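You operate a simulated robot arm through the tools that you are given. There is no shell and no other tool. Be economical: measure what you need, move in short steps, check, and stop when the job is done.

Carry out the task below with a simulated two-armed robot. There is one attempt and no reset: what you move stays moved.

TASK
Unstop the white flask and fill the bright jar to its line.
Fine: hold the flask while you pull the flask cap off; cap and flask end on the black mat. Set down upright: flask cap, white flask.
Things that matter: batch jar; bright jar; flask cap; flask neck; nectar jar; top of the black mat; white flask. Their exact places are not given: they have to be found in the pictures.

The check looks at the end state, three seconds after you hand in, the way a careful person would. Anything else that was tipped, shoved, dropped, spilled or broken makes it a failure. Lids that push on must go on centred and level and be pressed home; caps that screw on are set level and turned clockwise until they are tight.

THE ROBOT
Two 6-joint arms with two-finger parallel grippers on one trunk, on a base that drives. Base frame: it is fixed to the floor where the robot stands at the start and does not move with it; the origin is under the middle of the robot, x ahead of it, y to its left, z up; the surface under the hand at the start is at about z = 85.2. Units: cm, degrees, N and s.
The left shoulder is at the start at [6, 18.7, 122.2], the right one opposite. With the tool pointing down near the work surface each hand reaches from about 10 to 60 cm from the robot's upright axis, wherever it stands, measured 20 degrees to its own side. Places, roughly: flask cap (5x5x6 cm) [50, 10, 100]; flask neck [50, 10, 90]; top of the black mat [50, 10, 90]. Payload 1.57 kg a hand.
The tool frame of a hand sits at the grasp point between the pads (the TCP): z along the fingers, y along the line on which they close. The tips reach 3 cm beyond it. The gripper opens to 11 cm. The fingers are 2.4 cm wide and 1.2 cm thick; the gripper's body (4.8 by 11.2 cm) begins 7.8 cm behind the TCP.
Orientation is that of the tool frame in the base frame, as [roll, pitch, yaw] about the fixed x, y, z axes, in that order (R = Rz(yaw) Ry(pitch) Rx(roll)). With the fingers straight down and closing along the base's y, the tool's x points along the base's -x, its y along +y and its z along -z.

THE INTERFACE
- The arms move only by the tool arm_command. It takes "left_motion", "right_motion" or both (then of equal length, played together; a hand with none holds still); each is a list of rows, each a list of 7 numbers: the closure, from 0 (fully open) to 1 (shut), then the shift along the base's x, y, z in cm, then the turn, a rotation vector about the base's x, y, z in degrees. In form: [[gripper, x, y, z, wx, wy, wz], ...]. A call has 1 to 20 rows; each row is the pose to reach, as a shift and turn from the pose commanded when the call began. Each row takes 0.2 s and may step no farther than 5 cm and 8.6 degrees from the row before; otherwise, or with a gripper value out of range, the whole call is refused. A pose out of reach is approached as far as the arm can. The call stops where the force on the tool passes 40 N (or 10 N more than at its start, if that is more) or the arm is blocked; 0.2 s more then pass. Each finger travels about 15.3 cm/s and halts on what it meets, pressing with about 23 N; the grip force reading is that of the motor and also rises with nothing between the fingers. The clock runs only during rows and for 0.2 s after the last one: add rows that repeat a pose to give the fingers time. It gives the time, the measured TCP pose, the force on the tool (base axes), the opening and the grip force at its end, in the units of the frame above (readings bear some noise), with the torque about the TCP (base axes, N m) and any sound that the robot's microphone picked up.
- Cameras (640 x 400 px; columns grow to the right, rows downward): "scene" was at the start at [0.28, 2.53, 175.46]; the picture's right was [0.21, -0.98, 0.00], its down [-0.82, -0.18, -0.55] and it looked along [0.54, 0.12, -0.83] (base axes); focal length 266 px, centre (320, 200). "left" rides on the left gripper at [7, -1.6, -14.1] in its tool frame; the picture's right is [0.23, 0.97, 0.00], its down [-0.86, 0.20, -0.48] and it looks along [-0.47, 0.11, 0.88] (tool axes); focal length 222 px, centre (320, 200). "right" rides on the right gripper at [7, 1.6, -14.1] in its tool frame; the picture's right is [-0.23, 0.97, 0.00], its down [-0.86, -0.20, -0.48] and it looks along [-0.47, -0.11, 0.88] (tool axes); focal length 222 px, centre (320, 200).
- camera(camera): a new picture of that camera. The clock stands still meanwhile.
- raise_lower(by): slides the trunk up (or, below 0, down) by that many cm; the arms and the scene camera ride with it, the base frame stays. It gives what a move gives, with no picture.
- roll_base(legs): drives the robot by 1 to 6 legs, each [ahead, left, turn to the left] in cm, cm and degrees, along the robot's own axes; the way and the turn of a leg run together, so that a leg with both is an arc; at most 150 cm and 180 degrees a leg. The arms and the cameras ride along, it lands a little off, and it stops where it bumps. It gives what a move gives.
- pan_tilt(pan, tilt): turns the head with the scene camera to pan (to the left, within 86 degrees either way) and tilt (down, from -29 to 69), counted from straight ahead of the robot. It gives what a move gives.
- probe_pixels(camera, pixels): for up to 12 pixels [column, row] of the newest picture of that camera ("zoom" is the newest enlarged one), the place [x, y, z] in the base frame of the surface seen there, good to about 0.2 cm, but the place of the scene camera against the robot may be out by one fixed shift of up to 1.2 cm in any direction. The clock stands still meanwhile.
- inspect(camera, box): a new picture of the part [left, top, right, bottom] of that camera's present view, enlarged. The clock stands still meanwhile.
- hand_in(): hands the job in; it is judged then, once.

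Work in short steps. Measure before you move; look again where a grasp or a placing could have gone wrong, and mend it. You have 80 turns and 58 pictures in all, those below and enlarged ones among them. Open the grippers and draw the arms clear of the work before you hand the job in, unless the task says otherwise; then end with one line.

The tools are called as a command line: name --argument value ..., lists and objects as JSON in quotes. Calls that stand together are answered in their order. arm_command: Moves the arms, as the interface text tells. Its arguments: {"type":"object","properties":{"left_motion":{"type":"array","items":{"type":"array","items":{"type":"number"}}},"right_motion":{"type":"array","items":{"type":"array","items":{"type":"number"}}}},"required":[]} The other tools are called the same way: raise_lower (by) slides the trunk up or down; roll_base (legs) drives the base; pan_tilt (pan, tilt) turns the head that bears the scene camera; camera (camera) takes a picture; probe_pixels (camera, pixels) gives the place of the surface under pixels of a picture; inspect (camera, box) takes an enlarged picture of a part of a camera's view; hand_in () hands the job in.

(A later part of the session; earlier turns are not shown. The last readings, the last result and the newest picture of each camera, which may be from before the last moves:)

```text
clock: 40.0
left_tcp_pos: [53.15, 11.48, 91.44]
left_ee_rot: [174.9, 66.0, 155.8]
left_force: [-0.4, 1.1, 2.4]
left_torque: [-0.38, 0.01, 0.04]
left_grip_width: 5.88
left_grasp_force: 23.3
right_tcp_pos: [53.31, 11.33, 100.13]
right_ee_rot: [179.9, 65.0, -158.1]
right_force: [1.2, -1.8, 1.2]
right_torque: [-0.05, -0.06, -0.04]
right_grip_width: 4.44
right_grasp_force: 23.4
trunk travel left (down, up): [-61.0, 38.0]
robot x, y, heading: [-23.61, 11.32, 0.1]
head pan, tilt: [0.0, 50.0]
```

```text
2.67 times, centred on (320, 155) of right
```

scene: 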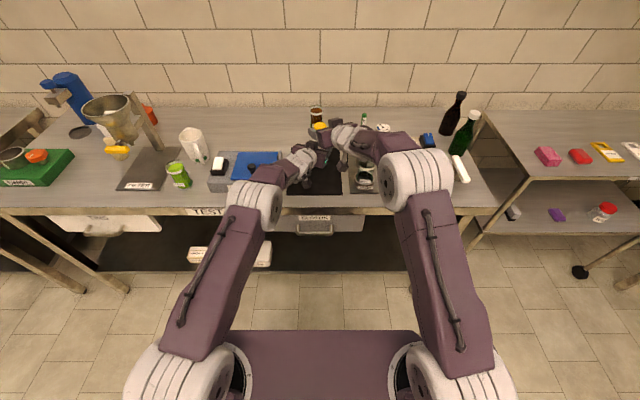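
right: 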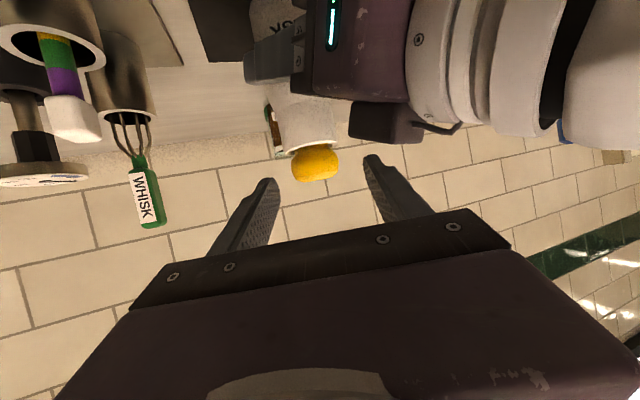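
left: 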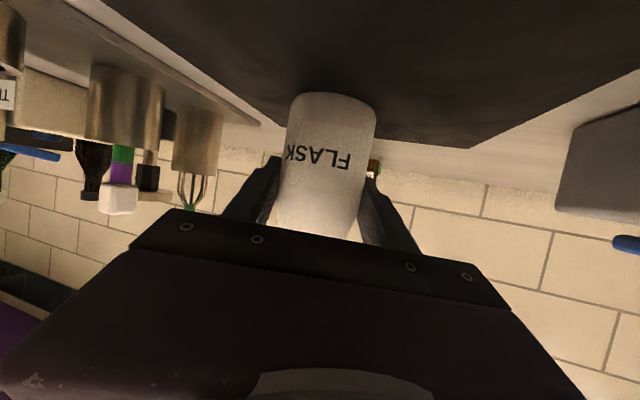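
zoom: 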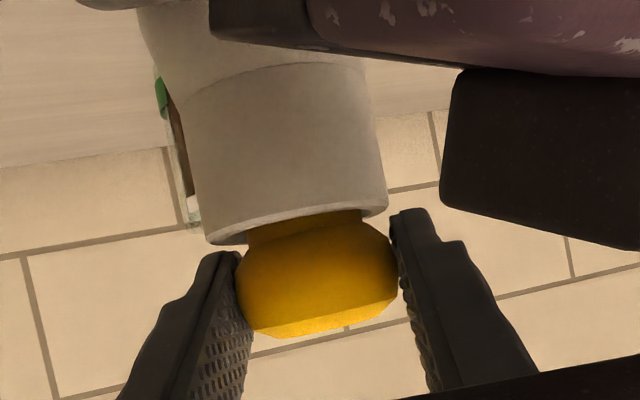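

Knob is gripped (4.44 cm, 23 N). I pull straight up slowly while the left hand holds.

arm_command --right_motion '[[1, 0, 0, 0.3, 0, 0, 0], [1, 0, 0, 0.6, 0, 0, 0], [1, 0, 0, 1, 0, 0, 0], [1, 0, 0, 1.5, 0, 0, 0], [1, 0, 0, 2, 0, 0, 0], [1, 0, 0, 3, 0, 0, 0], [1, 0, 0, 4, 0, 0, 0], [1, 0, 0, 5, 0, 0, 0], [1, 0, 0, 6, 0, 0, 0], [1, 0, 0, 7, 0, 0, 0], [1, 0, 0, 7, 0, 0, 0]]'

camera --camera "right"

```text
clock: 42.4
left_tcp_pos: [53.23, 11.46, 91.44]
left_ee_rot: [175.1, 66.1, 155.8]
left_force: [3.3, 0.6, 5.4]
left_torque: [-0.17, -0.16, 0.1]
left_grip_width: 5.87
left_grasp_force: 22.6
right_tcp_pos: [53.35, 11.26, 107.16]
right_ee_rot: [179.9, 65.0, -158.1]
right_force: [-0.4, 0.2, -1.1]
right_torque: [0.0, -0.02, 0.01]
right_grip_width: 4.44
right_grasp_force: 22.9
trunk travel left (down, up): [-61.0, 38.0]
robot x, y, heading: [-23.48, 11.82, -0.0]
head pan, tilt: [0.0, 50.0]
```

```text
26 pictures are left
```

right: 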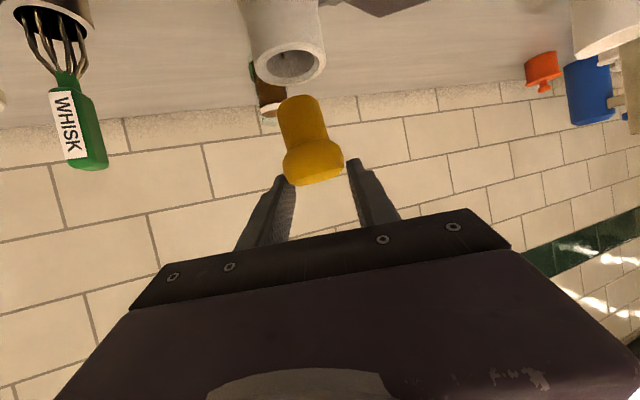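

The cap is out cleanly (plug bottom ≈5.1 cm below the right TCP). I move the right hand up and to the right, then lift the flask upright and shift it to the left to free the mat for the cap.

arm_command --right_motion '[[1, 0, 0, 3, 0, 0, 0], [1, 0, -1, 6, 0, 0, 0], [1, 0, -3, 8, 0, 0, 0], [1, 0, -5, 8, 0, 0, 0], [1, 0, -7, 8, 0, 0, 0], [1, 0, -7, 8, 0, 0, 0], [1, 0, -7, 8, 0, 0, 0], [1, 0, -7, 8, 0, 0, 0], [1, 0, -7, 8, 0, 0, 0], [1, 0, -7, 8, 0, 0, 0], [1, 0, -7, 8, 0, 0, 0], [1, 0, -7, 8, 0, 0, 0], [1, 0, -7, 8, 0, 0, 0]]' --left_motion '[[1, 0, 0, 0, 0, 0, 0], [1, 0, 0, 0, 0, 0, 0], [1, 0, 0, 0.5, 0, 0, 0], [1, 0, 0, 1.5, 0, 0, 0], [1, 0, 0, 3, 0, 0, 0], [1, 0, 1, 4.5, 0, 0, 0], [1, 0, 2.5, 6, 0, 0, 0], [1, 0, 4.5, 7.5, 0, 0, 0], [1, 0, 7, 8.5, 0, 0, 0], [1, 0, 9.5, 9, 0, 0, 0], [1, 0, 12, 9, 0, 0, 0], [1, 0, 13.5, 9, 0, 0, 0], [1, 0, 13.5, 9, 0, 0, 0]]'

camera --camera "right"

```text
clock: 45.2
left_tcp_pos: [53.36, 25.06, 100.28]
left_ee_rot: [175.0, 65.9, 155.8]
left_force: [-0.5, 0.4, -2.4]
left_torque: [0.0, 0.03, -0.01]
left_grip_width: 5.89
left_grasp_force: 23.4
right_tcp_pos: [53.41, 4.24, 115.03]
right_ee_rot: [179.9, 65.0, -158.1]
right_force: [-1.1, 0.1, -0.9]
right_torque: [-0.01, -0.04, 0.0]
right_grip_width: 4.43
right_grasp_force: 23.1
trunk travel left (down, up): [-61.0, 38.0]
robot x, y, heading: [-23.78, 11.15, -0.0]
head pan, tilt: [0.0, 50.0]
```

```text
25 pictures are left
```

right: 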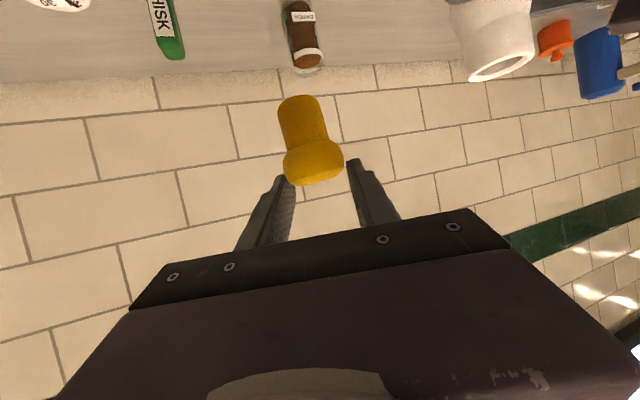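

Both safely moved. I probe the cap to know its bottom below the TCP.

probe_pixels --camera "right" --pixels '[[297, 98], [285, 105], [316, 101], [303, 125], [313, 165], [300, 140]]'

arm_command --right_motion '[[1, 0.2, 3, 0, 0, 0, 0], [1, 0.4, 6, 0, 0, 0, 0], [1, 0.6, 9, -2, 0, 0, 0], [1, 0.6, 11.3, -6, 0, 0, 0], [1, 0.6, 11.3, -10, 0, 0, 0], [1, 0.6, 11.3, -14, 0, 0, 0], [1, 0.6, 11.3, -18, 0, 0, 0], [1, 0.6, 11.3, -21, 0, 0, 0], [1, 0.6, 11.3, -21, 0, 0, 0]]'

camera --camera "right"

```text
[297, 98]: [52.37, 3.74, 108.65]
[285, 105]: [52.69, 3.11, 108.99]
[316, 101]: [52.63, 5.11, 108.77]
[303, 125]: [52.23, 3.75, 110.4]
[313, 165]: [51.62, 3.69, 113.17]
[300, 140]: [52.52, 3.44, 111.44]
```

```text
clock: 47.2
left_tcp_pos: [53.4, 25.14, 100.34]
left_ee_rot: [175.1, 66.0, 155.7]
left_force: [0.5, 0.5, -1.4]
left_torque: [0.03, 0.05, -0.06]
left_grip_width: 5.9
left_grasp_force: 23.1
right_tcp_pos: [54.16, 15.48, 94.08]
right_ee_rot: [-179.9, 65.0, -157.9]
right_force: [-0.6, -0.3, -1.3]
right_torque: [0.03, -0.02, 0.01]
right_grip_width: 4.44
right_grasp_force: 23.0
right hand out of reach, approached as far as the arm can: row 2, 3, 4
trunk travel left (down, up): [-61.0, 38.0]
robot x, y, heading: [-23.33, 11.33, -0.1]
head pan, tilt: [0.0, 50.0]
```

```text
24 pictures are left
```

right: 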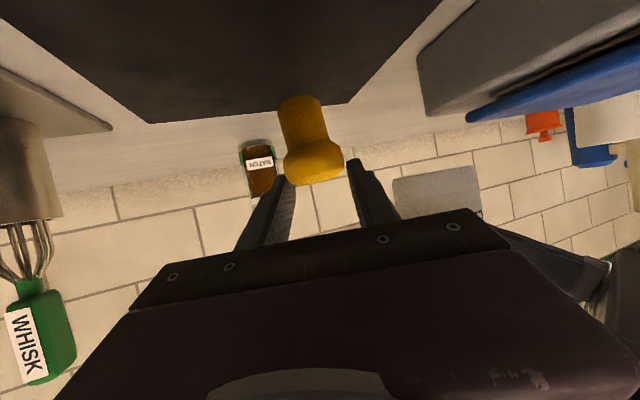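

Cap bottom is ~6.4 cm below the TCP, so touch-down is expected near TCP z≈91.7. I lower slowly watching force.

arm_command --right_motion '[[1, 0, 0, -0.8, 0, 0, 0], [1, 0, 0, -1.5, 0, 0, 0], [1, 0, 0, -1.9, 0, 0, 0], [1, 0, 0, -2.2, 0, 0, 0], [1, 0, 0, -2.2, 0, 0, 0]]'

inspect --camera "right" --box '[230, 60, 390, 200]'

```text
clock: 48.4
left_tcp_pos: [53.44, 25.12, 100.52]
left_ee_rot: [175.1, 66.2, 155.8]
left_force: [-0.4, -0.2, -2.3]
left_torque: [0.04, 0.05, -0.01]
left_grip_width: 5.9
left_grasp_force: 23.2
right_tcp_pos: [54.09, 15.46, 91.97]
right_ee_rot: [179.9, 65.1, -158.0]
right_force: [2.6, -0.6, 6.7]
right_torque: [0.06, -0.12, 0.01]
right_grip_width: 4.43
right_grasp_force: 23.1
trunk travel left (down, up): [-61.0, 38.0]
robot x, y, heading: [-23.83, 11.34, -0.2]
head pan, tilt: [0.0, 50.0]
```

```text
2.86 times, centred on (310, 130) of right
```

zoom: 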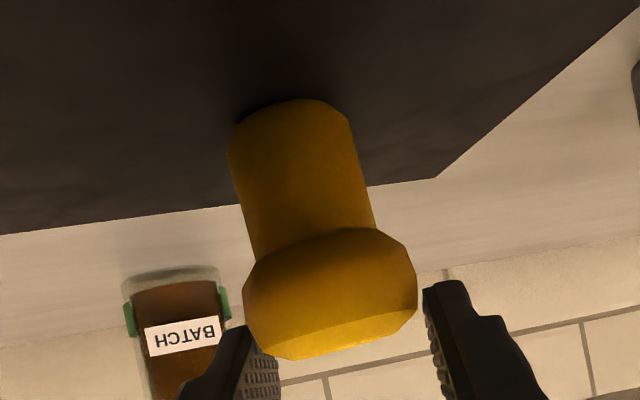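

The cap stands on the mat (6.7 N upward). I open and back the right hand out along its axis.

arm_command --right_motion '[[0.55, 0, 0, 0, 0, 0, 0], [0.4, 0, 0, 0, 0, 0, 0], [0.3, 0, 0, 0, 0, 0, 0], [0.3, -2, -0.8, 1, 0, 0, 0], [0.3, -4.5, -1.8, 2.2, 0, 0, 0], [0.3, -8, -3.2, 4, 0, 0, 0], [0.3, -9, -3.7, 8, 0, 0, 0], [0.3, -9, -3.7, 10, 0, 0, 0], [0.3, -9, -3.7, 10, 0, 0, 0]]'

camera --camera "right"

```text
clock: 50.4
left_tcp_pos: [53.42, 25.03, 100.3]
left_ee_rot: [175.1, 66.0, 155.8]
left_force: [-0.2, 0.3, -2.5]
left_torque: [0.01, 0.03, -0.03]
left_grip_width: 5.92
left_grasp_force: 23.1
right_tcp_pos: [44.93, 11.81, 101.71]
right_ee_rot: [180.0, 65.0, -158.2]
right_force: [0.4, 0.4, 0.4]
right_torque: [0.01, 0.01, 0.02]
right_grip_width: 7.73
right_grasp_force: 0.1
right hand out of reach, approached as far as the arm can: row 4, 5
trunk travel left (down, up): [-61.0, 38.0]
robot x, y, heading: [-23.84, 11.35, 0.1]
head pan, tilt: [0.0, 50.0]
```

```text
22 pictures are left
```

right: 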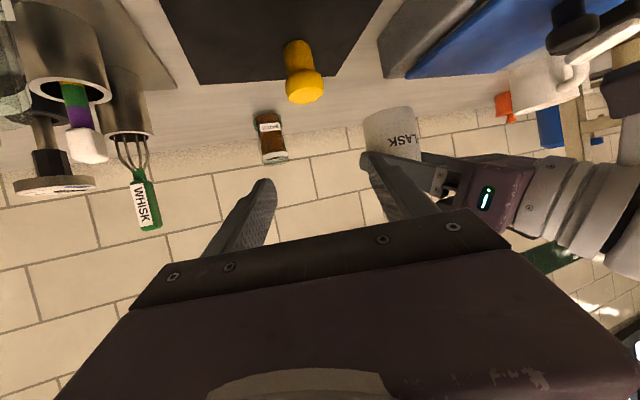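

Cap stands upright on the mat. I retract the right hand up and to the right, out of the pouring area, and view the scene.

arm_command --right_motion '[[0, 0, 0, 4, 0, 0, 0], [0, -2, -2, 8, 0, 0, 0], [0, -4, -6, 11, 0, 0, 0], [0, -6, -10, 13, 0, 0, 0], [0, -8, -14, 13, 0, 0, -5], [0, -10, -18, 13, 0, 0, -12], [0, -12, -22, 13, 0, 0, -20], [0, -13, -26, 13, 0, 0, -28], [0, -13, -29, 13, 0, 0, -34], [0, -13, -29, 13, 0, 0, -34]]'

camera --camera "scene"

```text
refused: row 3 steps farther than a row can; nothing moved
```

```text
21 pictures are left
```

scene: 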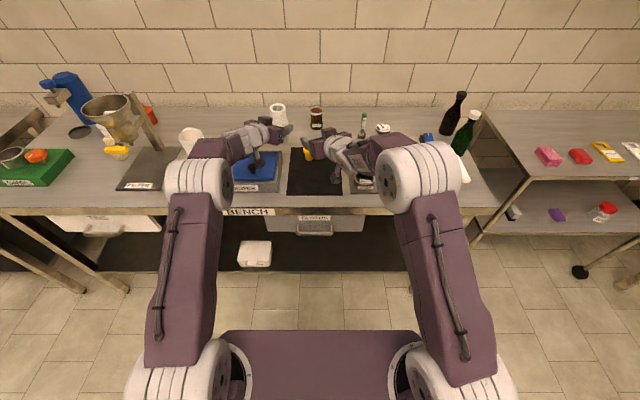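

A step was too large; I repeat with smaller steps.

arm_command --right_motion '[[0, 0, 0, 4, 0, 0, 0], [0, -2, -2, 8, 0, 0, 0], [0, -4, -5, 11, 0, 0, 0], [0, -6, -9, 12, 0, 0, 0], [0, -8, -13, 12, 0, 0, -5], [0, -10, -17, 12, 0, 0, -12], [0, -12, -21, 12, 0, 0, -19], [0, -13, -25, 12, 0, 0, -26], [0, -13, -29, 12, 0, 0, -33], [0, -13, -29, 12, 0, 0, -33]]'

inspect --camera "scene" --box '[270, 100, 430, 210]'

```text
clock: 52.6
left_tcp_pos: [53.39, 25.07, 100.27]
left_ee_rot: [175.1, 66.0, 155.9]
left_force: [0.6, -0.5, -2.6]
left_torque: [-0.01, 0.04, 0.01]
left_grip_width: 5.89
left_grasp_force: 23.3
right_tcp_pos: [32.3, -17.15, 113.85]
right_ee_rot: [180.0, 65.1, 168.9]
right_force: [-0.2, -0.1, -0.4]
right_torque: [0.02, -0.02, 0.0]
right_grip_width: 11.01
right_grasp_force: 0.1
trunk travel left (down, up): [-61.0, 38.0]
robot x, y, heading: [-23.79, 11.11, 0.0]
head pan, tilt: [0.0, 50.0]
```

```text
3.64 times, centred on (350, 155) of scene
```

zoom: 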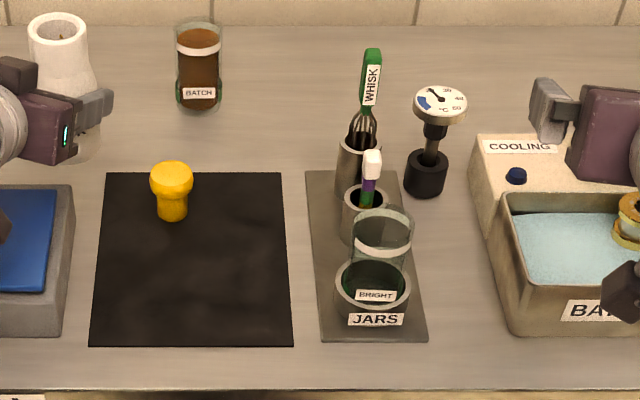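

Excellent clear view. I probe the jar's rim, line, the holder and the brush/whisk tops, plus the cap for calibrating the scene camera shift.

inspect --camera "scene" --box '[346, 146, 382, 182]'

probe_pixels --camera "scene" --pixels '[[317, 149], [317, 159], [362, 180], [363, 142], [363, 115], [366, 159], [357, 164], [372, 165], [365, 176]]'

```text
11.11 times, centred on (364, 164) of scene
```

zoom: 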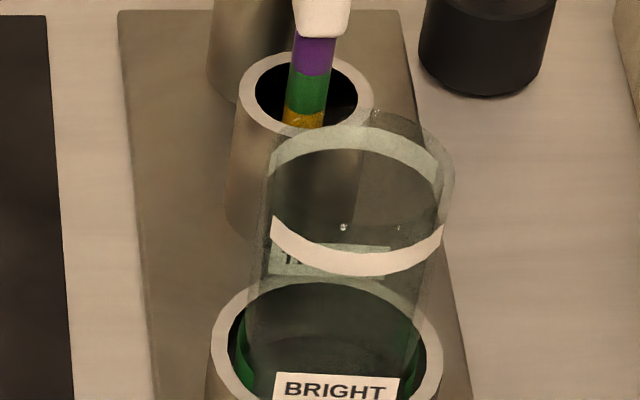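

```text
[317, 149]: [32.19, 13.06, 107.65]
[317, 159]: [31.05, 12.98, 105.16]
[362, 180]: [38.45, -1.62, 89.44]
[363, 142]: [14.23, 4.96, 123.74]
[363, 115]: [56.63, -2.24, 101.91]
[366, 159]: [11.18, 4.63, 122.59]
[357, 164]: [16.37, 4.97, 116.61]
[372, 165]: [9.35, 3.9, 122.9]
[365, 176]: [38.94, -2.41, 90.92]
```

I probe in the zoomed picture now (the plain scene one was older).

probe_pixels --camera "zoom" --pixels '[[350, 262], [280, 235], [438, 240], [350, 235], [365, 137], [218, 350], [436, 350], [330, 285], [335, 388], [370, 112], [450, 170], [322, 25]]'

inspect --camera "scene" --box '[295, 130, 335, 160]'

probe_pixels --camera "zoom" --pixels '[[290, 160], [290, 230]]'

```text
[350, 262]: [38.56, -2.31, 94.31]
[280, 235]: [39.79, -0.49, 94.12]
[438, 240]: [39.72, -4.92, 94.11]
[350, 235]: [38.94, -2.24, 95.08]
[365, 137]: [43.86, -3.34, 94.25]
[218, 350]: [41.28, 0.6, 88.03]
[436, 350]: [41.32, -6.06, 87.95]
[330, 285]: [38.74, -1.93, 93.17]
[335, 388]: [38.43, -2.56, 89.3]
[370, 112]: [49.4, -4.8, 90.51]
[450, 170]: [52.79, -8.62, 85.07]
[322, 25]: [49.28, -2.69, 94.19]
```

```text
13.33 times, centred on (315, 145) of scene
```

zoom: 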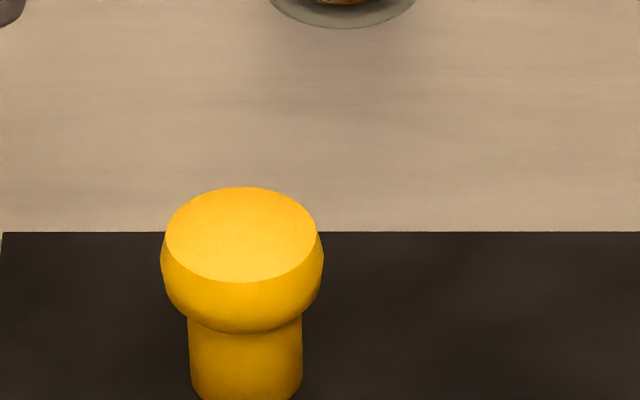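

```text
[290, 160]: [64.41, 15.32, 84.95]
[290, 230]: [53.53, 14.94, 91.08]
```

Jar axis ≈ (41.3, −2.75), line at z≈94.2, rim ≈96. I probe the mat edge in this zoom to calibrate the scene camera, lift the flask a little, and drive the base to a good pouring stance.

probe_pixels --camera "zoom" --pixels '[[450, 236], [450, 229], [450, 320], [242, 235], [242, 190]]'

arm_command --left_motion '[[1, 0, 0, 1, 0, 0, 0], [1, 0, 0, 2.5, 0, 0, 0], [1, 0, 0, 4, 0, 0, 0], [1, 0, 0, 5, 0, 0, 0], [1, 0, 0, 5, 0, 0, 0]]'

roll_base --legs '[[-8.2, -11.3, 0]]'

camera --camera "scene"

```text
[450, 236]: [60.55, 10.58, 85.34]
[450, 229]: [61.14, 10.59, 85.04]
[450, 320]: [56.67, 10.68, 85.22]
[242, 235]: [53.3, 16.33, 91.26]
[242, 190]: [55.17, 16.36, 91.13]
```

```text
clock: 53.8
left_tcp_pos: [53.44, 25.01, 105.48]
left_ee_rot: [175.1, 66.1, 155.9]
left_force: [-1.2, -0.2, -1.8]
left_torque: [-0.02, -0.01, -0.03]
left_grip_width: 5.91
left_grasp_force: 23.1
right_tcp_pos: [32.29, -16.96, 113.83]
right_ee_rot: [-180.0, 65.0, 168.9]
right_force: [-0.9, -0.2, 0.1]
right_torque: [-0.02, 0.05, 0.02]
right_grip_width: 11.0
right_grasp_force: 0.1
trunk travel left (down, up): [-61.0, 38.0]
robot x, y, heading: [-23.92, 11.21, 0.0]
head pan, tilt: [0.0, 50.0]
```

```text
clock: 55.1
left_tcp_pos: [45.18, 13.74, 105.41]
left_ee_rot: [175.2, 65.9, 155.9]
left_force: [0.3, -0.8, -2.1]
left_torque: [0.01, 0.02, -0.01]
left_grip_width: 5.88
left_grasp_force: 23.0
right_tcp_pos: [24.06, -28.49, 113.74]
right_ee_rot: [-179.9, 64.8, 169.1]
right_force: [0.4, -0.5, 0.2]
right_torque: [0.01, 0.02, -0.01]
right_grip_width: 10.98
right_grasp_force: 0.1
trunk travel left (down, up): [-61.0, 38.0]
robot x, y, heading: [-31.89, 0.22, -0.1]
head pan, tilt: [0.0, 50.0]
```

```text
17 pictures are left
```

scene: 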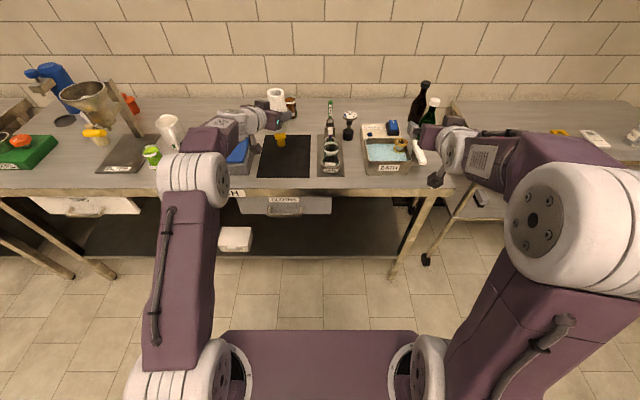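

Now I set up: left flask to the pre-pour spot (upright) over the mat side of the jar, and the right hand swings in (closed) as a camera looking at the jar from the front right.

arm_command --left_motion '[[1, -0.3, -1, 0, 0, 0, 0], [1, -0.6, -3, 0, 0, 0, 0], [1, -1, -5, 0, 0, 0, 0], [1, -1.4, -7, -0.5, 0, 0, 0], [1, -1.7, -9, -1, 0, 0, 0], [1, -1.9, -10, -1.8, 0, 0, 0], [1, -2, -10.8, -2.4, 0, 0, 0], [1, -2, -10.8, -2.4, 0, 0, 0]]' --right_motion '[[1, 0, 1, -1, 0, 0, 7], [1, 0, 3, -2, 0, 0, 14], [1, 1, 5, -3, 0, 0, 21], [1, 1, 7, -4, 0, 0, 28], [1, 2, 9, -5, 0, 0, 35], [1, 3, 10.5, -6, 0, 0, 42], [1, 3, 11.5, -6.7, 0, 0, 49], [1, 3, 11.5, -6.7, 0, 0, 56]]'

camera --camera "right"

inspect --camera "scene" --box '[260, 90, 370, 190]'

```text
clock: 56.9
left_tcp_pos: [43.08, 2.87, 102.95]
left_ee_rot: [175.1, 65.9, 155.9]
left_force: [-0.1, -0.4, -2.7]
left_torque: [0.0, 0.0, -0.01]
left_grip_width: 5.88
left_grasp_force: 23.2
right_tcp_pos: [27.2, -16.72, 107.02]
right_ee_rot: [-179.8, 64.8, -135.1]
right_force: [-0.2, -0.4, 0.9]
right_torque: [-0.02, -0.01, 0.03]
right_grip_width: 0.01
right_grasp_force: 20.9
trunk travel left (down, up): [-61.0, 38.0]
robot x, y, heading: [-31.89, 0.38, 0.0]
head pan, tilt: [0.0, 50.0]
```

```text
16 pictures are left
```

right: 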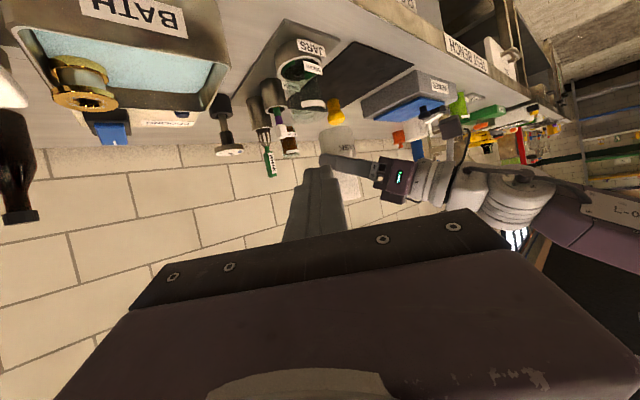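

```text
4.00 times, centred on (315, 140) of scene
```

zoom: 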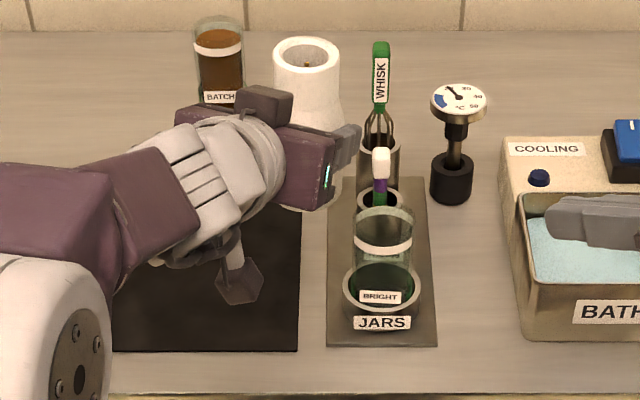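

The scene view of flask mouth and jar is very good. I probe both so that their relative position is free of the camera shift.

probe_pixels --camera "zoom" --pixels '[[276, 52], [338, 52], [307, 69], [307, 40], [307, 100], [384, 250], [357, 246], [409, 246], [384, 215], [418, 290], [346, 290], [303, 58]]'

probe_pixels --camera "right" --pixels '[[300, 70], [314, 103], [296, 80], [337, 140], [337, 130]]'

```text
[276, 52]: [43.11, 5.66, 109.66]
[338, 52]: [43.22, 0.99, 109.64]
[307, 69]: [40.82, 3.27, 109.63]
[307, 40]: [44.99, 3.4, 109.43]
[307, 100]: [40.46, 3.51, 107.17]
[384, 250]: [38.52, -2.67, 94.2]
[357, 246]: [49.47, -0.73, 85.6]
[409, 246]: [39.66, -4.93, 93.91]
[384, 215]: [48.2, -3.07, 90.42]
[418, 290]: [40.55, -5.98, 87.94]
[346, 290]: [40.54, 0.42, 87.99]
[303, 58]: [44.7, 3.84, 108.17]
```

```text
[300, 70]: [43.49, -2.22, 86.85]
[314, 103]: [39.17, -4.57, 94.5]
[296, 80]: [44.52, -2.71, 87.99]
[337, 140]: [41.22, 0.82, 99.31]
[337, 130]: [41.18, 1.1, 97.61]
```

Relative to the robot the jar axis is ≈(41.2, −3.1) and the flask rim is 6.65 cm above the TCP. I tilt the flask 48° toward the jar about the hand's heading axis, keeping the lip above the jar, and check.

arm_command --left_motion '[[1, 0.1, 0.2, -0.4, 7.6, -2.6, 0], [1, 0.2, 0.4, -0.8, 15.2, -5.1, 0], [1, 0.3, 0.6, -1.2, 22.8, -7.7, 0], [1, 0.4, 0.8, -1.6, 30.3, -10.2, 0], [1, 0.45, 0.95, -2, 37.9, -12.8, 0], [1, 0.45, 0.95, -2.2, 45.5, -15.3, 0], [1, 0.45, 0.95, -2.2, 45.5, -15.3, 0]]'

inspect --camera "scene" --box '[280, 100, 370, 190]'

```text
clock: 58.5
left_tcp_pos: [43.58, 3.8, 100.93]
left_ee_rot: [109.6, 35.9, 101.5]
left_force: [-0.3, -0.4, -2.2]
left_torque: [0.04, 0.07, 0.01]
left_grip_width: 5.83
left_grasp_force: 23.2
left hand out of reach, approached as far as the arm can: row 2, 3, 4, 5
right_tcp_pos: [27.01, -16.62, 107.15]
right_ee_rot: [-179.6, 64.8, -134.9]
right_force: [-0.1, 0.0, -0.7]
right_torque: [0.01, 0.05, 0.02]
right_grip_width: 0.02
right_grasp_force: 21.3
trunk travel left (down, up): [-61.0, 38.0]
robot x, y, heading: [-31.85, -0.08, 0.3]
head pan, tilt: [0.0, 50.0]
```

```text
4.44 times, centred on (325, 145) of scene
```

zoom: 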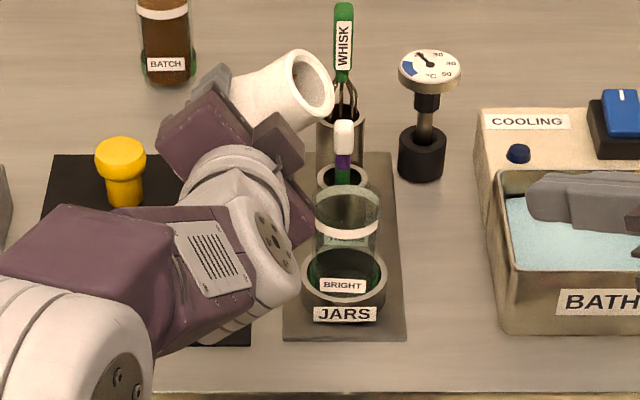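

Pose reached exactly, no flow yet. I continue tilting to about 64° in small steps with a pause.

arm_command --left_motion '[[1, 0, 0, 0, 3.8, -1.3, 0], [1, 0, 0, -0.3, 7.6, -2.6, 0], [1, 0, 0, -0.5, 11.4, -3.8, 0], [1, 0, 0, -0.8, 15.2, -5.1, 0], [1, 0, 0, -0.8, 15.2, -5.1, 0], [1, 0, 0, -0.8, 15.2, -5.1, 0], [1, 0, 0, -0.8, 15.2, -5.1, 0]]'

inspect --camera "right" --box '[240, 20, 400, 160]'

```text
clock: 60.1
left_tcp_pos: [43.66, 3.92, 99.9]
left_ee_rot: [101.0, 21.4, 97.1]
left_force: [0.0, -0.1, -1.6]
left_torque: [-0.02, 0.02, 0.02]
left_grip_width: 5.89
left_grasp_force: 23.2
right_tcp_pos: [27.06, -16.82, 107.06]
right_ee_rot: [-179.6, 64.7, -135.0]
right_force: [0.6, -0.4, 1.0]
right_torque: [0.01, -0.04, 0.0]
right_grip_width: 0.02
right_grasp_force: 21.2
trunk travel left (down, up): [-61.0, 38.0]
robot x, y, heading: [-31.86, -0.09, -0.0]
head pan, tilt: [0.0, 50.0]
```

```text
2.86 times, centred on (320, 90) of right
```

zoom: 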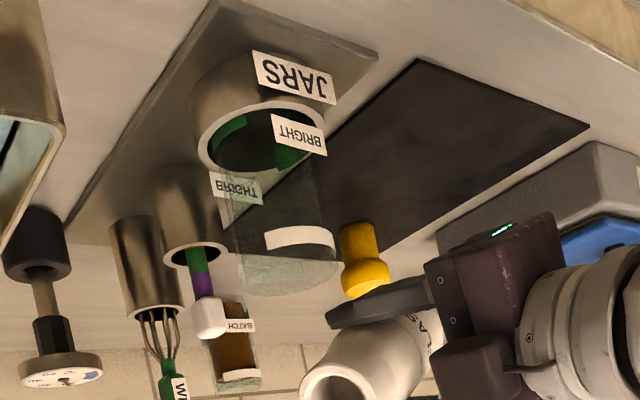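

Good jar view from the right camera; still empty. I continue to ~76°.

arm_command --left_motion '[[1, 0, 0, 0, 2.8, -1, 0], [1, 0, 0, 0, 5.7, -1.9, 0], [1, 0, 0, 0, 8.5, -2.9, 0], [1, 0, 0, 0, 11.4, -3.8, 0], [1, 0, 0, 0, 11.4, -3.8, 0], [1, 0, 0, 0, 11.4, -3.8, 0]]'

inspect --camera "right" --box '[240, 20, 400, 160]'

```text
clock: 61.5
left_tcp_pos: [43.47, 3.91, 100.03]
left_ee_rot: [95.8, 10.4, 95.7]
left_force: [-0.4, 0.0, -2.1]
left_torque: [-0.03, 0.06, -0.01]
left_grip_width: 5.89
left_grasp_force: 22.5
right_tcp_pos: [27.11, -16.71, 107.06]
right_ee_rot: [-179.6, 64.7, -135.1]
right_force: [0.6, 0.5, -0.1]
right_torque: [0.01, 0.01, 0.02]
right_grip_width: 0.0
right_grasp_force: 21.6
trunk travel left (down, up): [-61.0, 38.0]
robot x, y, heading: [-31.89, -0.35, -0.2]
head pan, tilt: [0.0, 50.0]
```

```text
2.86 times, centred on (320, 90) of right
```

zoom: 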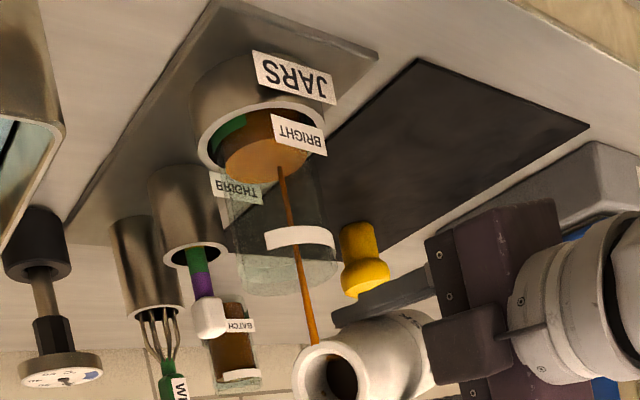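

Brown liquid is streaming cleanly into the jar centre; level ≈⅓ of the way. I hold 0.6 s and look.

arm_command --left_motion '[[1, 0, 0, 0, 0, 0, 0], [1, 0, 0, 0, 0, 0, 0]]'

inspect --camera "right" --box '[280, 40, 340, 110]'

```text
clock: 62.1
left_tcp_pos: [43.69, 3.95, 99.99]
left_ee_rot: [95.8, 10.5, 95.7]
left_force: [-0.5, -0.6, -1.8]
left_torque: [-0.01, 0.03, 0.01]
left_grip_width: 5.89
left_grasp_force: 23.3
right_tcp_pos: [27.01, -16.67, 107.12]
right_ee_rot: [-179.7, 64.7, -135.0]
right_force: [0.5, 0.3, 0.0]
right_torque: [0.0, 0.02, -0.01]
right_grip_width: 0.0
right_grasp_force: 21.4
trunk travel left (down, up): [-61.0, 38.0]
robot x, y, heading: [-31.97, -0.11, -0.2]
head pan, tilt: [0.0, 50.0]
```

```text
5.71 times, centred on (310, 75) of right
```

zoom: 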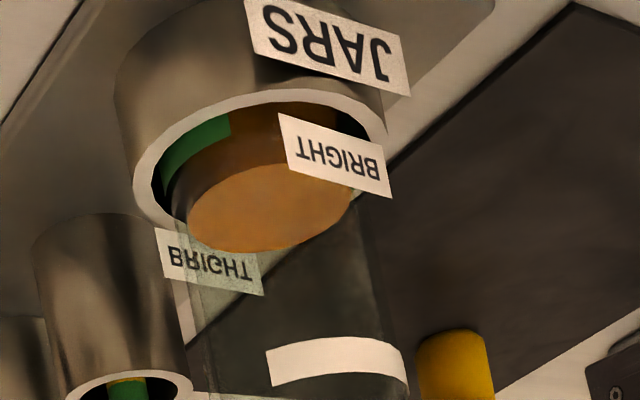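

Flow has stopped at this angle. I probe the liquid surface height.

probe_pixels --camera "zoom" --pixels '[[270, 210], [240, 225], [310, 200], [330, 362]]'

```text
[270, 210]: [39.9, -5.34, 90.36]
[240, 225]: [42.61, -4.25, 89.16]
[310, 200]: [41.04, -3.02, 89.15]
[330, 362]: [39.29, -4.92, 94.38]
```

Level is z=89.15, line is ≈94.2. I tilt 5° more and let it settle.

arm_command --left_motion '[[1, 0, 0, 0.2, 2.4, -0.8, 0], [1, 0, 0, 0.3, 4.7, -1.6, 0], [1, 0, 0, 0.3, 4.7, -1.6, 0], [1, 0, 0, 0.3, 4.7, -1.6, 0], [1, 0, 0, 0.3, 4.7, -1.6, 0], [1, 0, 0, 0.3, 4.7, -1.6, 0]]'

inspect --camera "right" --box '[270, 30, 360, 130]'

```text
clock: 63.5
left_tcp_pos: [43.46, 3.93, 100.33]
left_ee_rot: [93.8, 5.8, 95.4]
left_force: [1.0, -0.2, -1.5]
left_torque: [-0.03, 0.02, -0.02]
left_grip_width: 5.89
left_grasp_force: 23.2
right_tcp_pos: [27.09, -16.59, 107.13]
right_ee_rot: [-179.6, 64.7, -135.0]
right_force: [0.3, 0.0, 0.4]
right_torque: [-0.01, -0.01, -0.03]
right_grip_width: 0.0
right_grasp_force: 21.2
trunk travel left (down, up): [-61.0, 38.0]
robot x, y, heading: [-32.13, -0.27, -0.0]
head pan, tilt: [0.0, 50.0]
```

```text
4.00 times, centred on (315, 80) of right
```

zoom: 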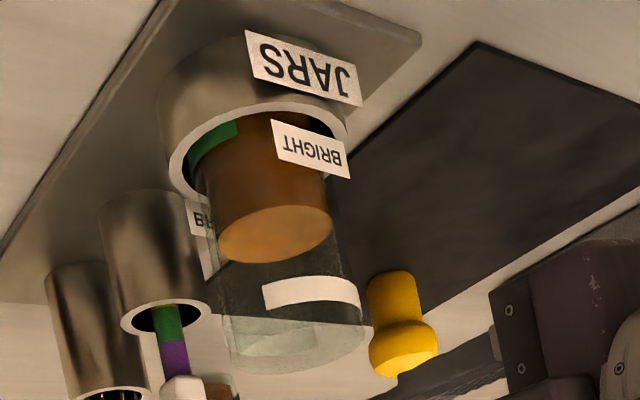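

probe_pixels --camera "zoom" --pixels '[[275, 225], [260, 240], [300, 225], [310, 292], [310, 283], [310, 304], [280, 370]]'

```text
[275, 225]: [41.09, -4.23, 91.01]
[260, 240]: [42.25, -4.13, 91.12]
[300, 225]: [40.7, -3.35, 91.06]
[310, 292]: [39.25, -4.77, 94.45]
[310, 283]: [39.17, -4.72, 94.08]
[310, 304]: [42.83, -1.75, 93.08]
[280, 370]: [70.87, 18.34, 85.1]
```

Level now 91.05 (+1.9 for 5°). Another 5° is safe.

arm_command --left_motion '[[1, 0, 0, 0.2, 2.4, -0.8, 0], [1, 0, 0, 0.4, 4.7, -1.6, 0], [1, 0, 0, 0.4, 4.7, -1.6, 0], [1, 0, 0, 0.4, 4.7, -1.6, 0], [1, 0, 0, 0.4, 4.7, -1.6, 0], [1, 0, 0, 0.4, 4.7, -1.6, 0]]'

inspect --camera "right" --box '[270, 30, 360, 130]'

probe_pixels --camera "zoom" --pixels '[[300, 263], [280, 263], [260, 265], [310, 275], [310, 279], [310, 300]]'

```text
clock: 64.9
left_tcp_pos: [43.47, 3.86, 100.67]
left_ee_rot: [91.8, 1.4, 95.2]
left_force: [-0.3, 0.0, -1.0]
left_torque: [-0.01, 0.01, 0.01]
left_grip_width: 5.9
left_grasp_force: 23.2
right_tcp_pos: [27.05, -16.64, 107.04]
right_ee_rot: [-179.6, 64.7, -135.1]
right_force: [0.3, 0.0, 0.8]
right_torque: [0.0, 0.01, 0.0]
right_grip_width: 0.0
right_grasp_force: 21.5
trunk travel left (down, up): [-61.0, 38.0]
robot x, y, heading: [-31.77, 0.25, -0.1]
head pan, tilt: [0.0, 50.0]
```

```text
4.00 times, centred on (315, 80) of right
```

zoom: 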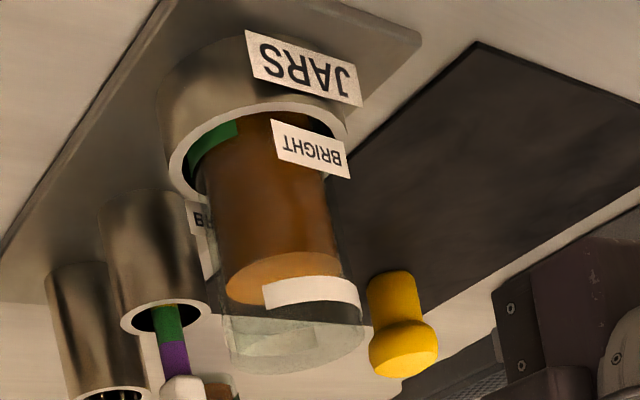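

```text
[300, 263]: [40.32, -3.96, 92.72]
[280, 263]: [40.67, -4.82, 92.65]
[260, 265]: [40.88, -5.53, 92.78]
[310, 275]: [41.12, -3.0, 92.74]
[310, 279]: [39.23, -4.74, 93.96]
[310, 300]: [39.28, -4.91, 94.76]
```

Level 92.72; band spans ≈93.9–94.8. I tilt another 4°.

arm_command --left_motion '[[1, 0, 0, 0.2, 2, -0.7, 0], [1, 0, 0, 0.3, 3.8, -1.3, 0], [1, 0, 0, 0.3, 3.8, -1.3, 0], [1, 0, 0, 0.3, 3.8, -1.3, 0], [1, 0, 0, 0.3, 3.8, -1.3, 0], [1, 0, 0, 0.3, 3.8, -1.3, 0]]'

inspect --camera "right" --box '[270, 30, 360, 130]'

probe_pixels --camera "zoom" --pixels '[[300, 312], [280, 312], [250, 300], [250, 290], [255, 305], [310, 279], [310, 300]]'

```text
clock: 66.3
left_tcp_pos: [43.58, 3.89, 100.95]
left_ee_rot: [90.1, -2.3, 95.2]
left_force: [0.8, 0.3, -1.3]
left_torque: [0.02, 0.04, 0.01]
left_grip_width: 5.84
left_grasp_force: 23.1
right_tcp_pos: [27.15, -16.6, 107.1]
right_ee_rot: [-179.6, 64.8, -135.2]
right_force: [-0.6, -0.6, -0.8]
right_torque: [-0.01, 0.0, -0.01]
right_grip_width: 0.01
right_grasp_force: 21.4
trunk travel left (down, up): [-61.0, 38.0]
robot x, y, heading: [-32.0, 0.12, 0.0]
head pan, tilt: [0.0, 50.0]
```

```text
4.00 times, centred on (315, 80) of right
```

zoom: 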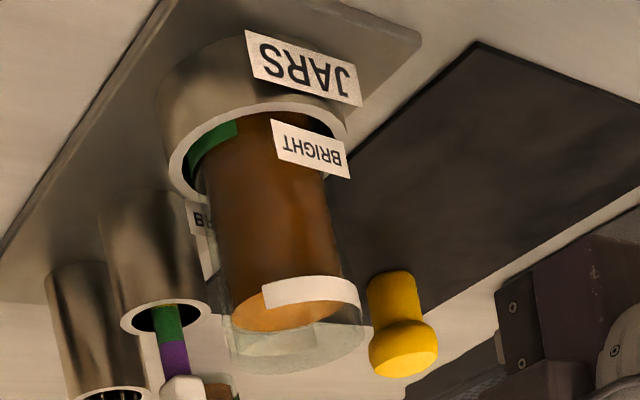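

```text
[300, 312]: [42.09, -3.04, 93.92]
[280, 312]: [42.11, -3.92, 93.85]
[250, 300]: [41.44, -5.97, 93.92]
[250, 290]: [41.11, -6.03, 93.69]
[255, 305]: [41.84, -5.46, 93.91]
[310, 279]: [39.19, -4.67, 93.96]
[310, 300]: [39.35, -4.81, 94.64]
```

Level 93.9, at the band's lower edge; mid-band is ≈94.3. I add ~1.3°.

arm_command --left_motion '[[1, 0, 0, 0.1, 1.2, -0.4, 0], [1, 0, 0, 0.1, 1.2, -0.4, 0], [1, 0, 0, 0.1, 1.2, -0.4, 0], [1, 0, 0, 0.1, 1.2, -0.4, 0], [1, 0, 0, 0.1, 1.2, -0.4, 0]]'

inspect --camera "right" --box '[270, 30, 360, 130]'

probe_pixels --camera "zoom" --pixels '[[300, 314], [280, 314], [280, 320], [255, 310], [310, 279], [310, 300]]'

```text
clock: 67.5
left_tcp_pos: [43.54, 3.9, 101.0]
left_ee_rot: [89.7, -3.5, 95.3]
left_force: [0.1, 0.0, -0.9]
left_torque: [-0.01, 0.04, 0.02]
left_grip_width: 5.87
left_grasp_force: 23.0
right_tcp_pos: [26.97, -16.7, 107.11]
right_ee_rot: [-179.5, 64.7, -135.0]
right_force: [-0.3, -0.3, 0.0]
right_torque: [0.0, -0.01, -0.03]
right_grip_width: 0.01
right_grasp_force: 21.6
trunk travel left (down, up): [-61.0, 38.0]
robot x, y, heading: [-31.65, -0.16, 0.3]
head pan, tilt: [0.0, 50.0]
```

```text
4.00 times, centred on (315, 80) of right
```

zoom: 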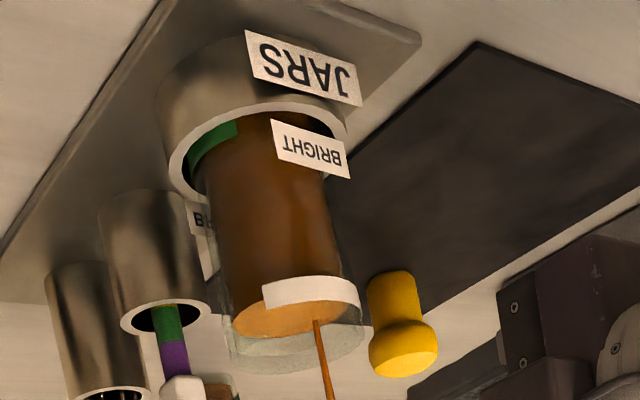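

```text
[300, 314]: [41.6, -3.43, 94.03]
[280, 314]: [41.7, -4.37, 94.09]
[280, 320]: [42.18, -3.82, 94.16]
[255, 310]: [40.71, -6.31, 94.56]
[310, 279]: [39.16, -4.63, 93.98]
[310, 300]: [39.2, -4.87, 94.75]
```

Level is ≈94.1–94.2, inside the band with the last trickle falling. I tilt the flask back upright now.

arm_command --left_motion '[[1, 0, 0, 0, -7.6, 2.6, 0], [1, 0, 0, 0, -15.2, 5.1, 0], [1, 0, 0, 0, -22.8, 7.7, 0], [1, 0, 0, 0, -30.3, 10.2, 0], [1, 0, 0, 0, -37.9, 12.8, 0], [1, 0, 0, 0, -45.5, 15.3, 0], [1, 0, 0, 0.5, -53, 17.8, 0], [1, 0, 0, 1, -60.6, 20.4, 0], [1, 0, 0, 1.5, -68.2, 22.9, 0], [1, 0, 0, 2, -75.8, 25.5, 0], [1, 0, 0, 2, -83.4, 28, 0], [1, 0, 0, 2, -86.5, 29.1, 0], [1, 0, 0, 2, -86.5, 29.1, 0]]'

inspect --camera "right" --box '[270, 30, 360, 130]'

probe_pixels --camera "zoom" --pixels '[[300, 316], [280, 316], [280, 322], [260, 318], [310, 279], [310, 300]]'

```text
clock: 70.3
left_tcp_pos: [43.59, 3.92, 103.26]
left_ee_rot: [168.6, 66.0, 150.0]
left_force: [0.2, -0.6, -0.9]
left_torque: [-0.03, 0.01, 0.0]
left_grip_width: 5.85
left_grasp_force: 23.2
right_tcp_pos: [27.07, -16.71, 107.27]
right_ee_rot: [-179.6, 64.7, -135.1]
right_force: [-0.8, 0.1, -0.6]
right_torque: [-0.02, -0.01, -0.05]
right_grip_width: 0.0
right_grasp_force: 21.9
trunk travel left (down, up): [-61.0, 38.0]
robot x, y, heading: [-31.67, 0.14, 0.3]
head pan, tilt: [0.0, 50.0]
```

```text
4.00 times, centred on (315, 80) of right
```

zoom: 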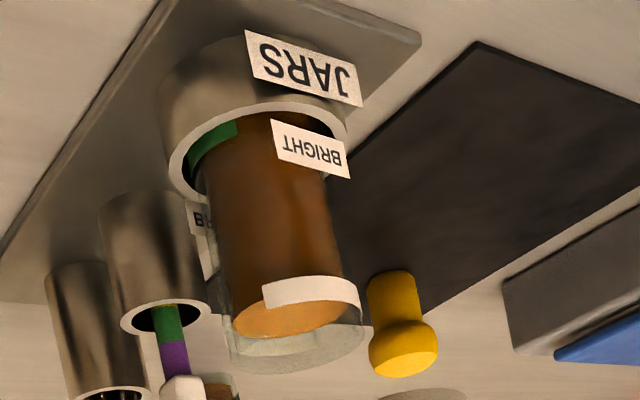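

```text
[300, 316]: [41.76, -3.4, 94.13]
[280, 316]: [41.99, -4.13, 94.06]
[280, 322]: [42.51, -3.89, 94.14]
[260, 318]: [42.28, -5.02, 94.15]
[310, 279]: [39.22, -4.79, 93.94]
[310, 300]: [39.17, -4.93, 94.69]
```

Level 94.13, on the line. The flask retains a ~2.7° tilt, so I correct it, carry the flask over the mat at (44.5, 10) and lower it to just above.

arm_command --left_motion '[[1, 0, 0.5, 0, -1.3, 0.45, 0], [1, 0.2, 2, 0, -2.6, 0.9, 0], [1, 0.5, 4, 0, -2.6, 0.9, 0], [1, 0.9, 6.1, -1, -2.6, 0.9, 0], [1, 0.9, 6.1, -4, -2.6, 0.9, 0], [1, 0.9, 6.1, -7, -2.6, 0.9, 0], [1, 0.9, 6.1, -9.5, -2.6, 0.9, 0], [1, 0.9, 6.1, -10.8, -2.6, 0.9, 0], [1, 0.9, 6.1, -10.8, -2.6, 0.9, 0]]'

inspect --camera "scene" --box '[250, 100, 350, 190]'

```text
clock: 72.3
left_tcp_pos: [44.27, 9.85, 92.18]
left_ee_rot: [-178.2, 66.1, 162.0]
left_force: [0.1, 0.0, -1.4]
left_torque: [0.03, 0.0, 0.0]
left_grip_width: 5.86
left_grasp_force: 23.0
right_tcp_pos: [27.11, -16.68, 107.15]
right_ee_rot: [-179.6, 64.7, -135.2]
right_force: [-0.5, -0.2, -0.5]
right_torque: [0.01, 0.04, 0.02]
right_grip_width: 0.01
right_grasp_force: 21.4
trunk travel left (down, up): [-61.0, 38.0]
robot x, y, heading: [-32.02, -0.31, 0.4]
head pan, tilt: [0.0, 50.0]
```

```text
4.44 times, centred on (300, 145) of scene
```

zoom: 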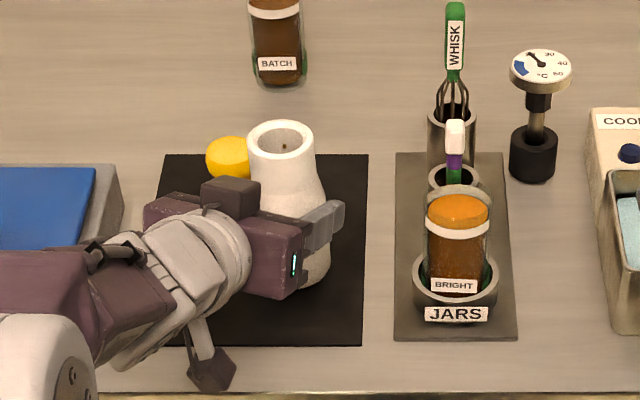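

Jar looks filled right to its line. Flask now over-corrected by ~2.7°; I rotate it back and then lower slowly.

arm_command --left_motion '[[1, 0, 0, 0, 1.3, -0.45, 0], [1, 0, 0, 0, 2.6, -0.9, 0], [1, 0, 0, 0, 2.6, -0.9, 0]]'

```text
clock: 73.1
left_tcp_pos: [44.41, 9.85, 92.29]
left_ee_rot: [175.1, 65.9, 155.7]
left_force: [-0.1, 0.5, -0.2]
left_torque: [0.04, -0.01, -0.01]
left_grip_width: 5.84
left_grasp_force: 22.9
right_tcp_pos: [27.0, -16.67, 107.07]
right_ee_rot: [-179.6, 64.7, -135.1]
right_force: [0.5, -0.4, -0.6]
right_torque: [-0.02, 0.03, 0.02]
right_grip_width: 0.0
right_grasp_force: 21.4
trunk travel left (down, up): [-61.0, 38.0]
robot x, y, heading: [-32.0, -0.39, -0.2]
head pan, tilt: [0.0, 50.0]
```

Orientation now matches the original grasp exactly. I lower the last ~0.8 cm.

arm_command --left_motion '[[1, 0, 0, -0.3, 0, 0, 0], [1, 0, 0, -0.5, 0, 0, 0], [1, 0, 0, -0.7, 0, 0, 0], [1, 0, 0, -0.85, 0, 0, 0], [1, 0, 0, -0.85, 0, 0, 0]]'

```text
clock: 74.3
left_tcp_pos: [44.33, 10.01, 91.68]
left_ee_rot: [175.0, 66.1, 155.9]
left_force: [1.3, 2.1, 5.2]
left_torque: [-0.09, -0.05, 0.02]
left_grip_width: 5.84
left_grasp_force: 23.0
right_tcp_pos: [26.98, -16.7, 107.23]
right_ee_rot: [-179.6, 64.8, -135.0]
right_force: [0.0, 0.7, 0.5]
right_torque: [-0.03, 0.01, 0.02]
right_grip_width: 0.0
right_grasp_force: 20.9
trunk travel left (down, up): [-61.0, 38.0]
robot x, y, heading: [-32.08, -0.09, -0.1]
head pan, tilt: [0.0, 50.0]
```

The flask rests on the mat (5.2 N). I open the left hand partly and back out along its axis.

arm_command --left_motion '[[0.4, 0, 0, 0, 0, 0, 0], [0.28, 0, 0, 0, 0, 0, 0], [0.25, 0, 0, 0, 0, 0, 0], [0.25, -2, 0.7, 0.5, 0, 0, 0], [0.25, -4.5, 1.5, 1.5, 0, 0, 0], [0.25, -7, 2.3, 2.5, 0, 0, 0], [0.25, -9.5, 3.2, 4, 0, 0, 0], [0.25, -10, 4, 8, 0, 0, 0], [0.25, -10, 6, 11, 0, 0, 0], [0.25, -10, 6, 11, 0, 0, 0]]'

inspect --camera "scene" --box '[250, 100, 350, 190]'

```text
clock: 76.5
left_tcp_pos: [34.53, 15.91, 102.43]
left_ee_rot: [174.9, 65.9, 155.9]
left_force: [-0.4, 0.1, -0.5]
left_torque: [0.0, -0.01, -0.01]
left_grip_width: 8.25
left_grasp_force: 0.0
right_tcp_pos: [26.96, -16.78, 107.08]
right_ee_rot: [-179.7, 64.7, -135.1]
right_force: [0.0, -0.1, 0.7]
right_torque: [-0.02, -0.03, 0.0]
right_grip_width: 0.0
right_grasp_force: 20.8
trunk travel left (down, up): [-61.0, 38.0]
robot x, y, heading: [-31.65, -0.04, 0.1]
head pan, tilt: [0.0, 50.0]
```

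```text
4.44 times, centred on (300, 145) of scene
```

zoom: 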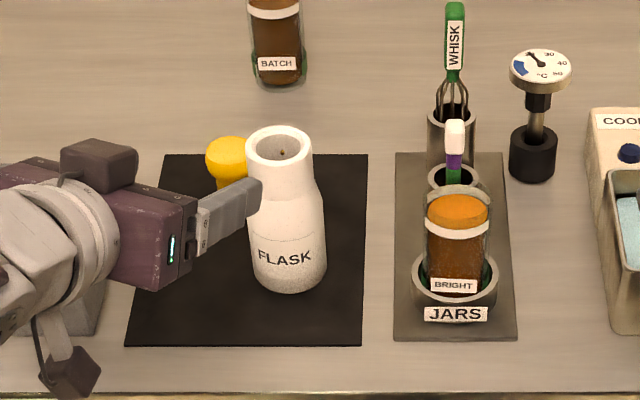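

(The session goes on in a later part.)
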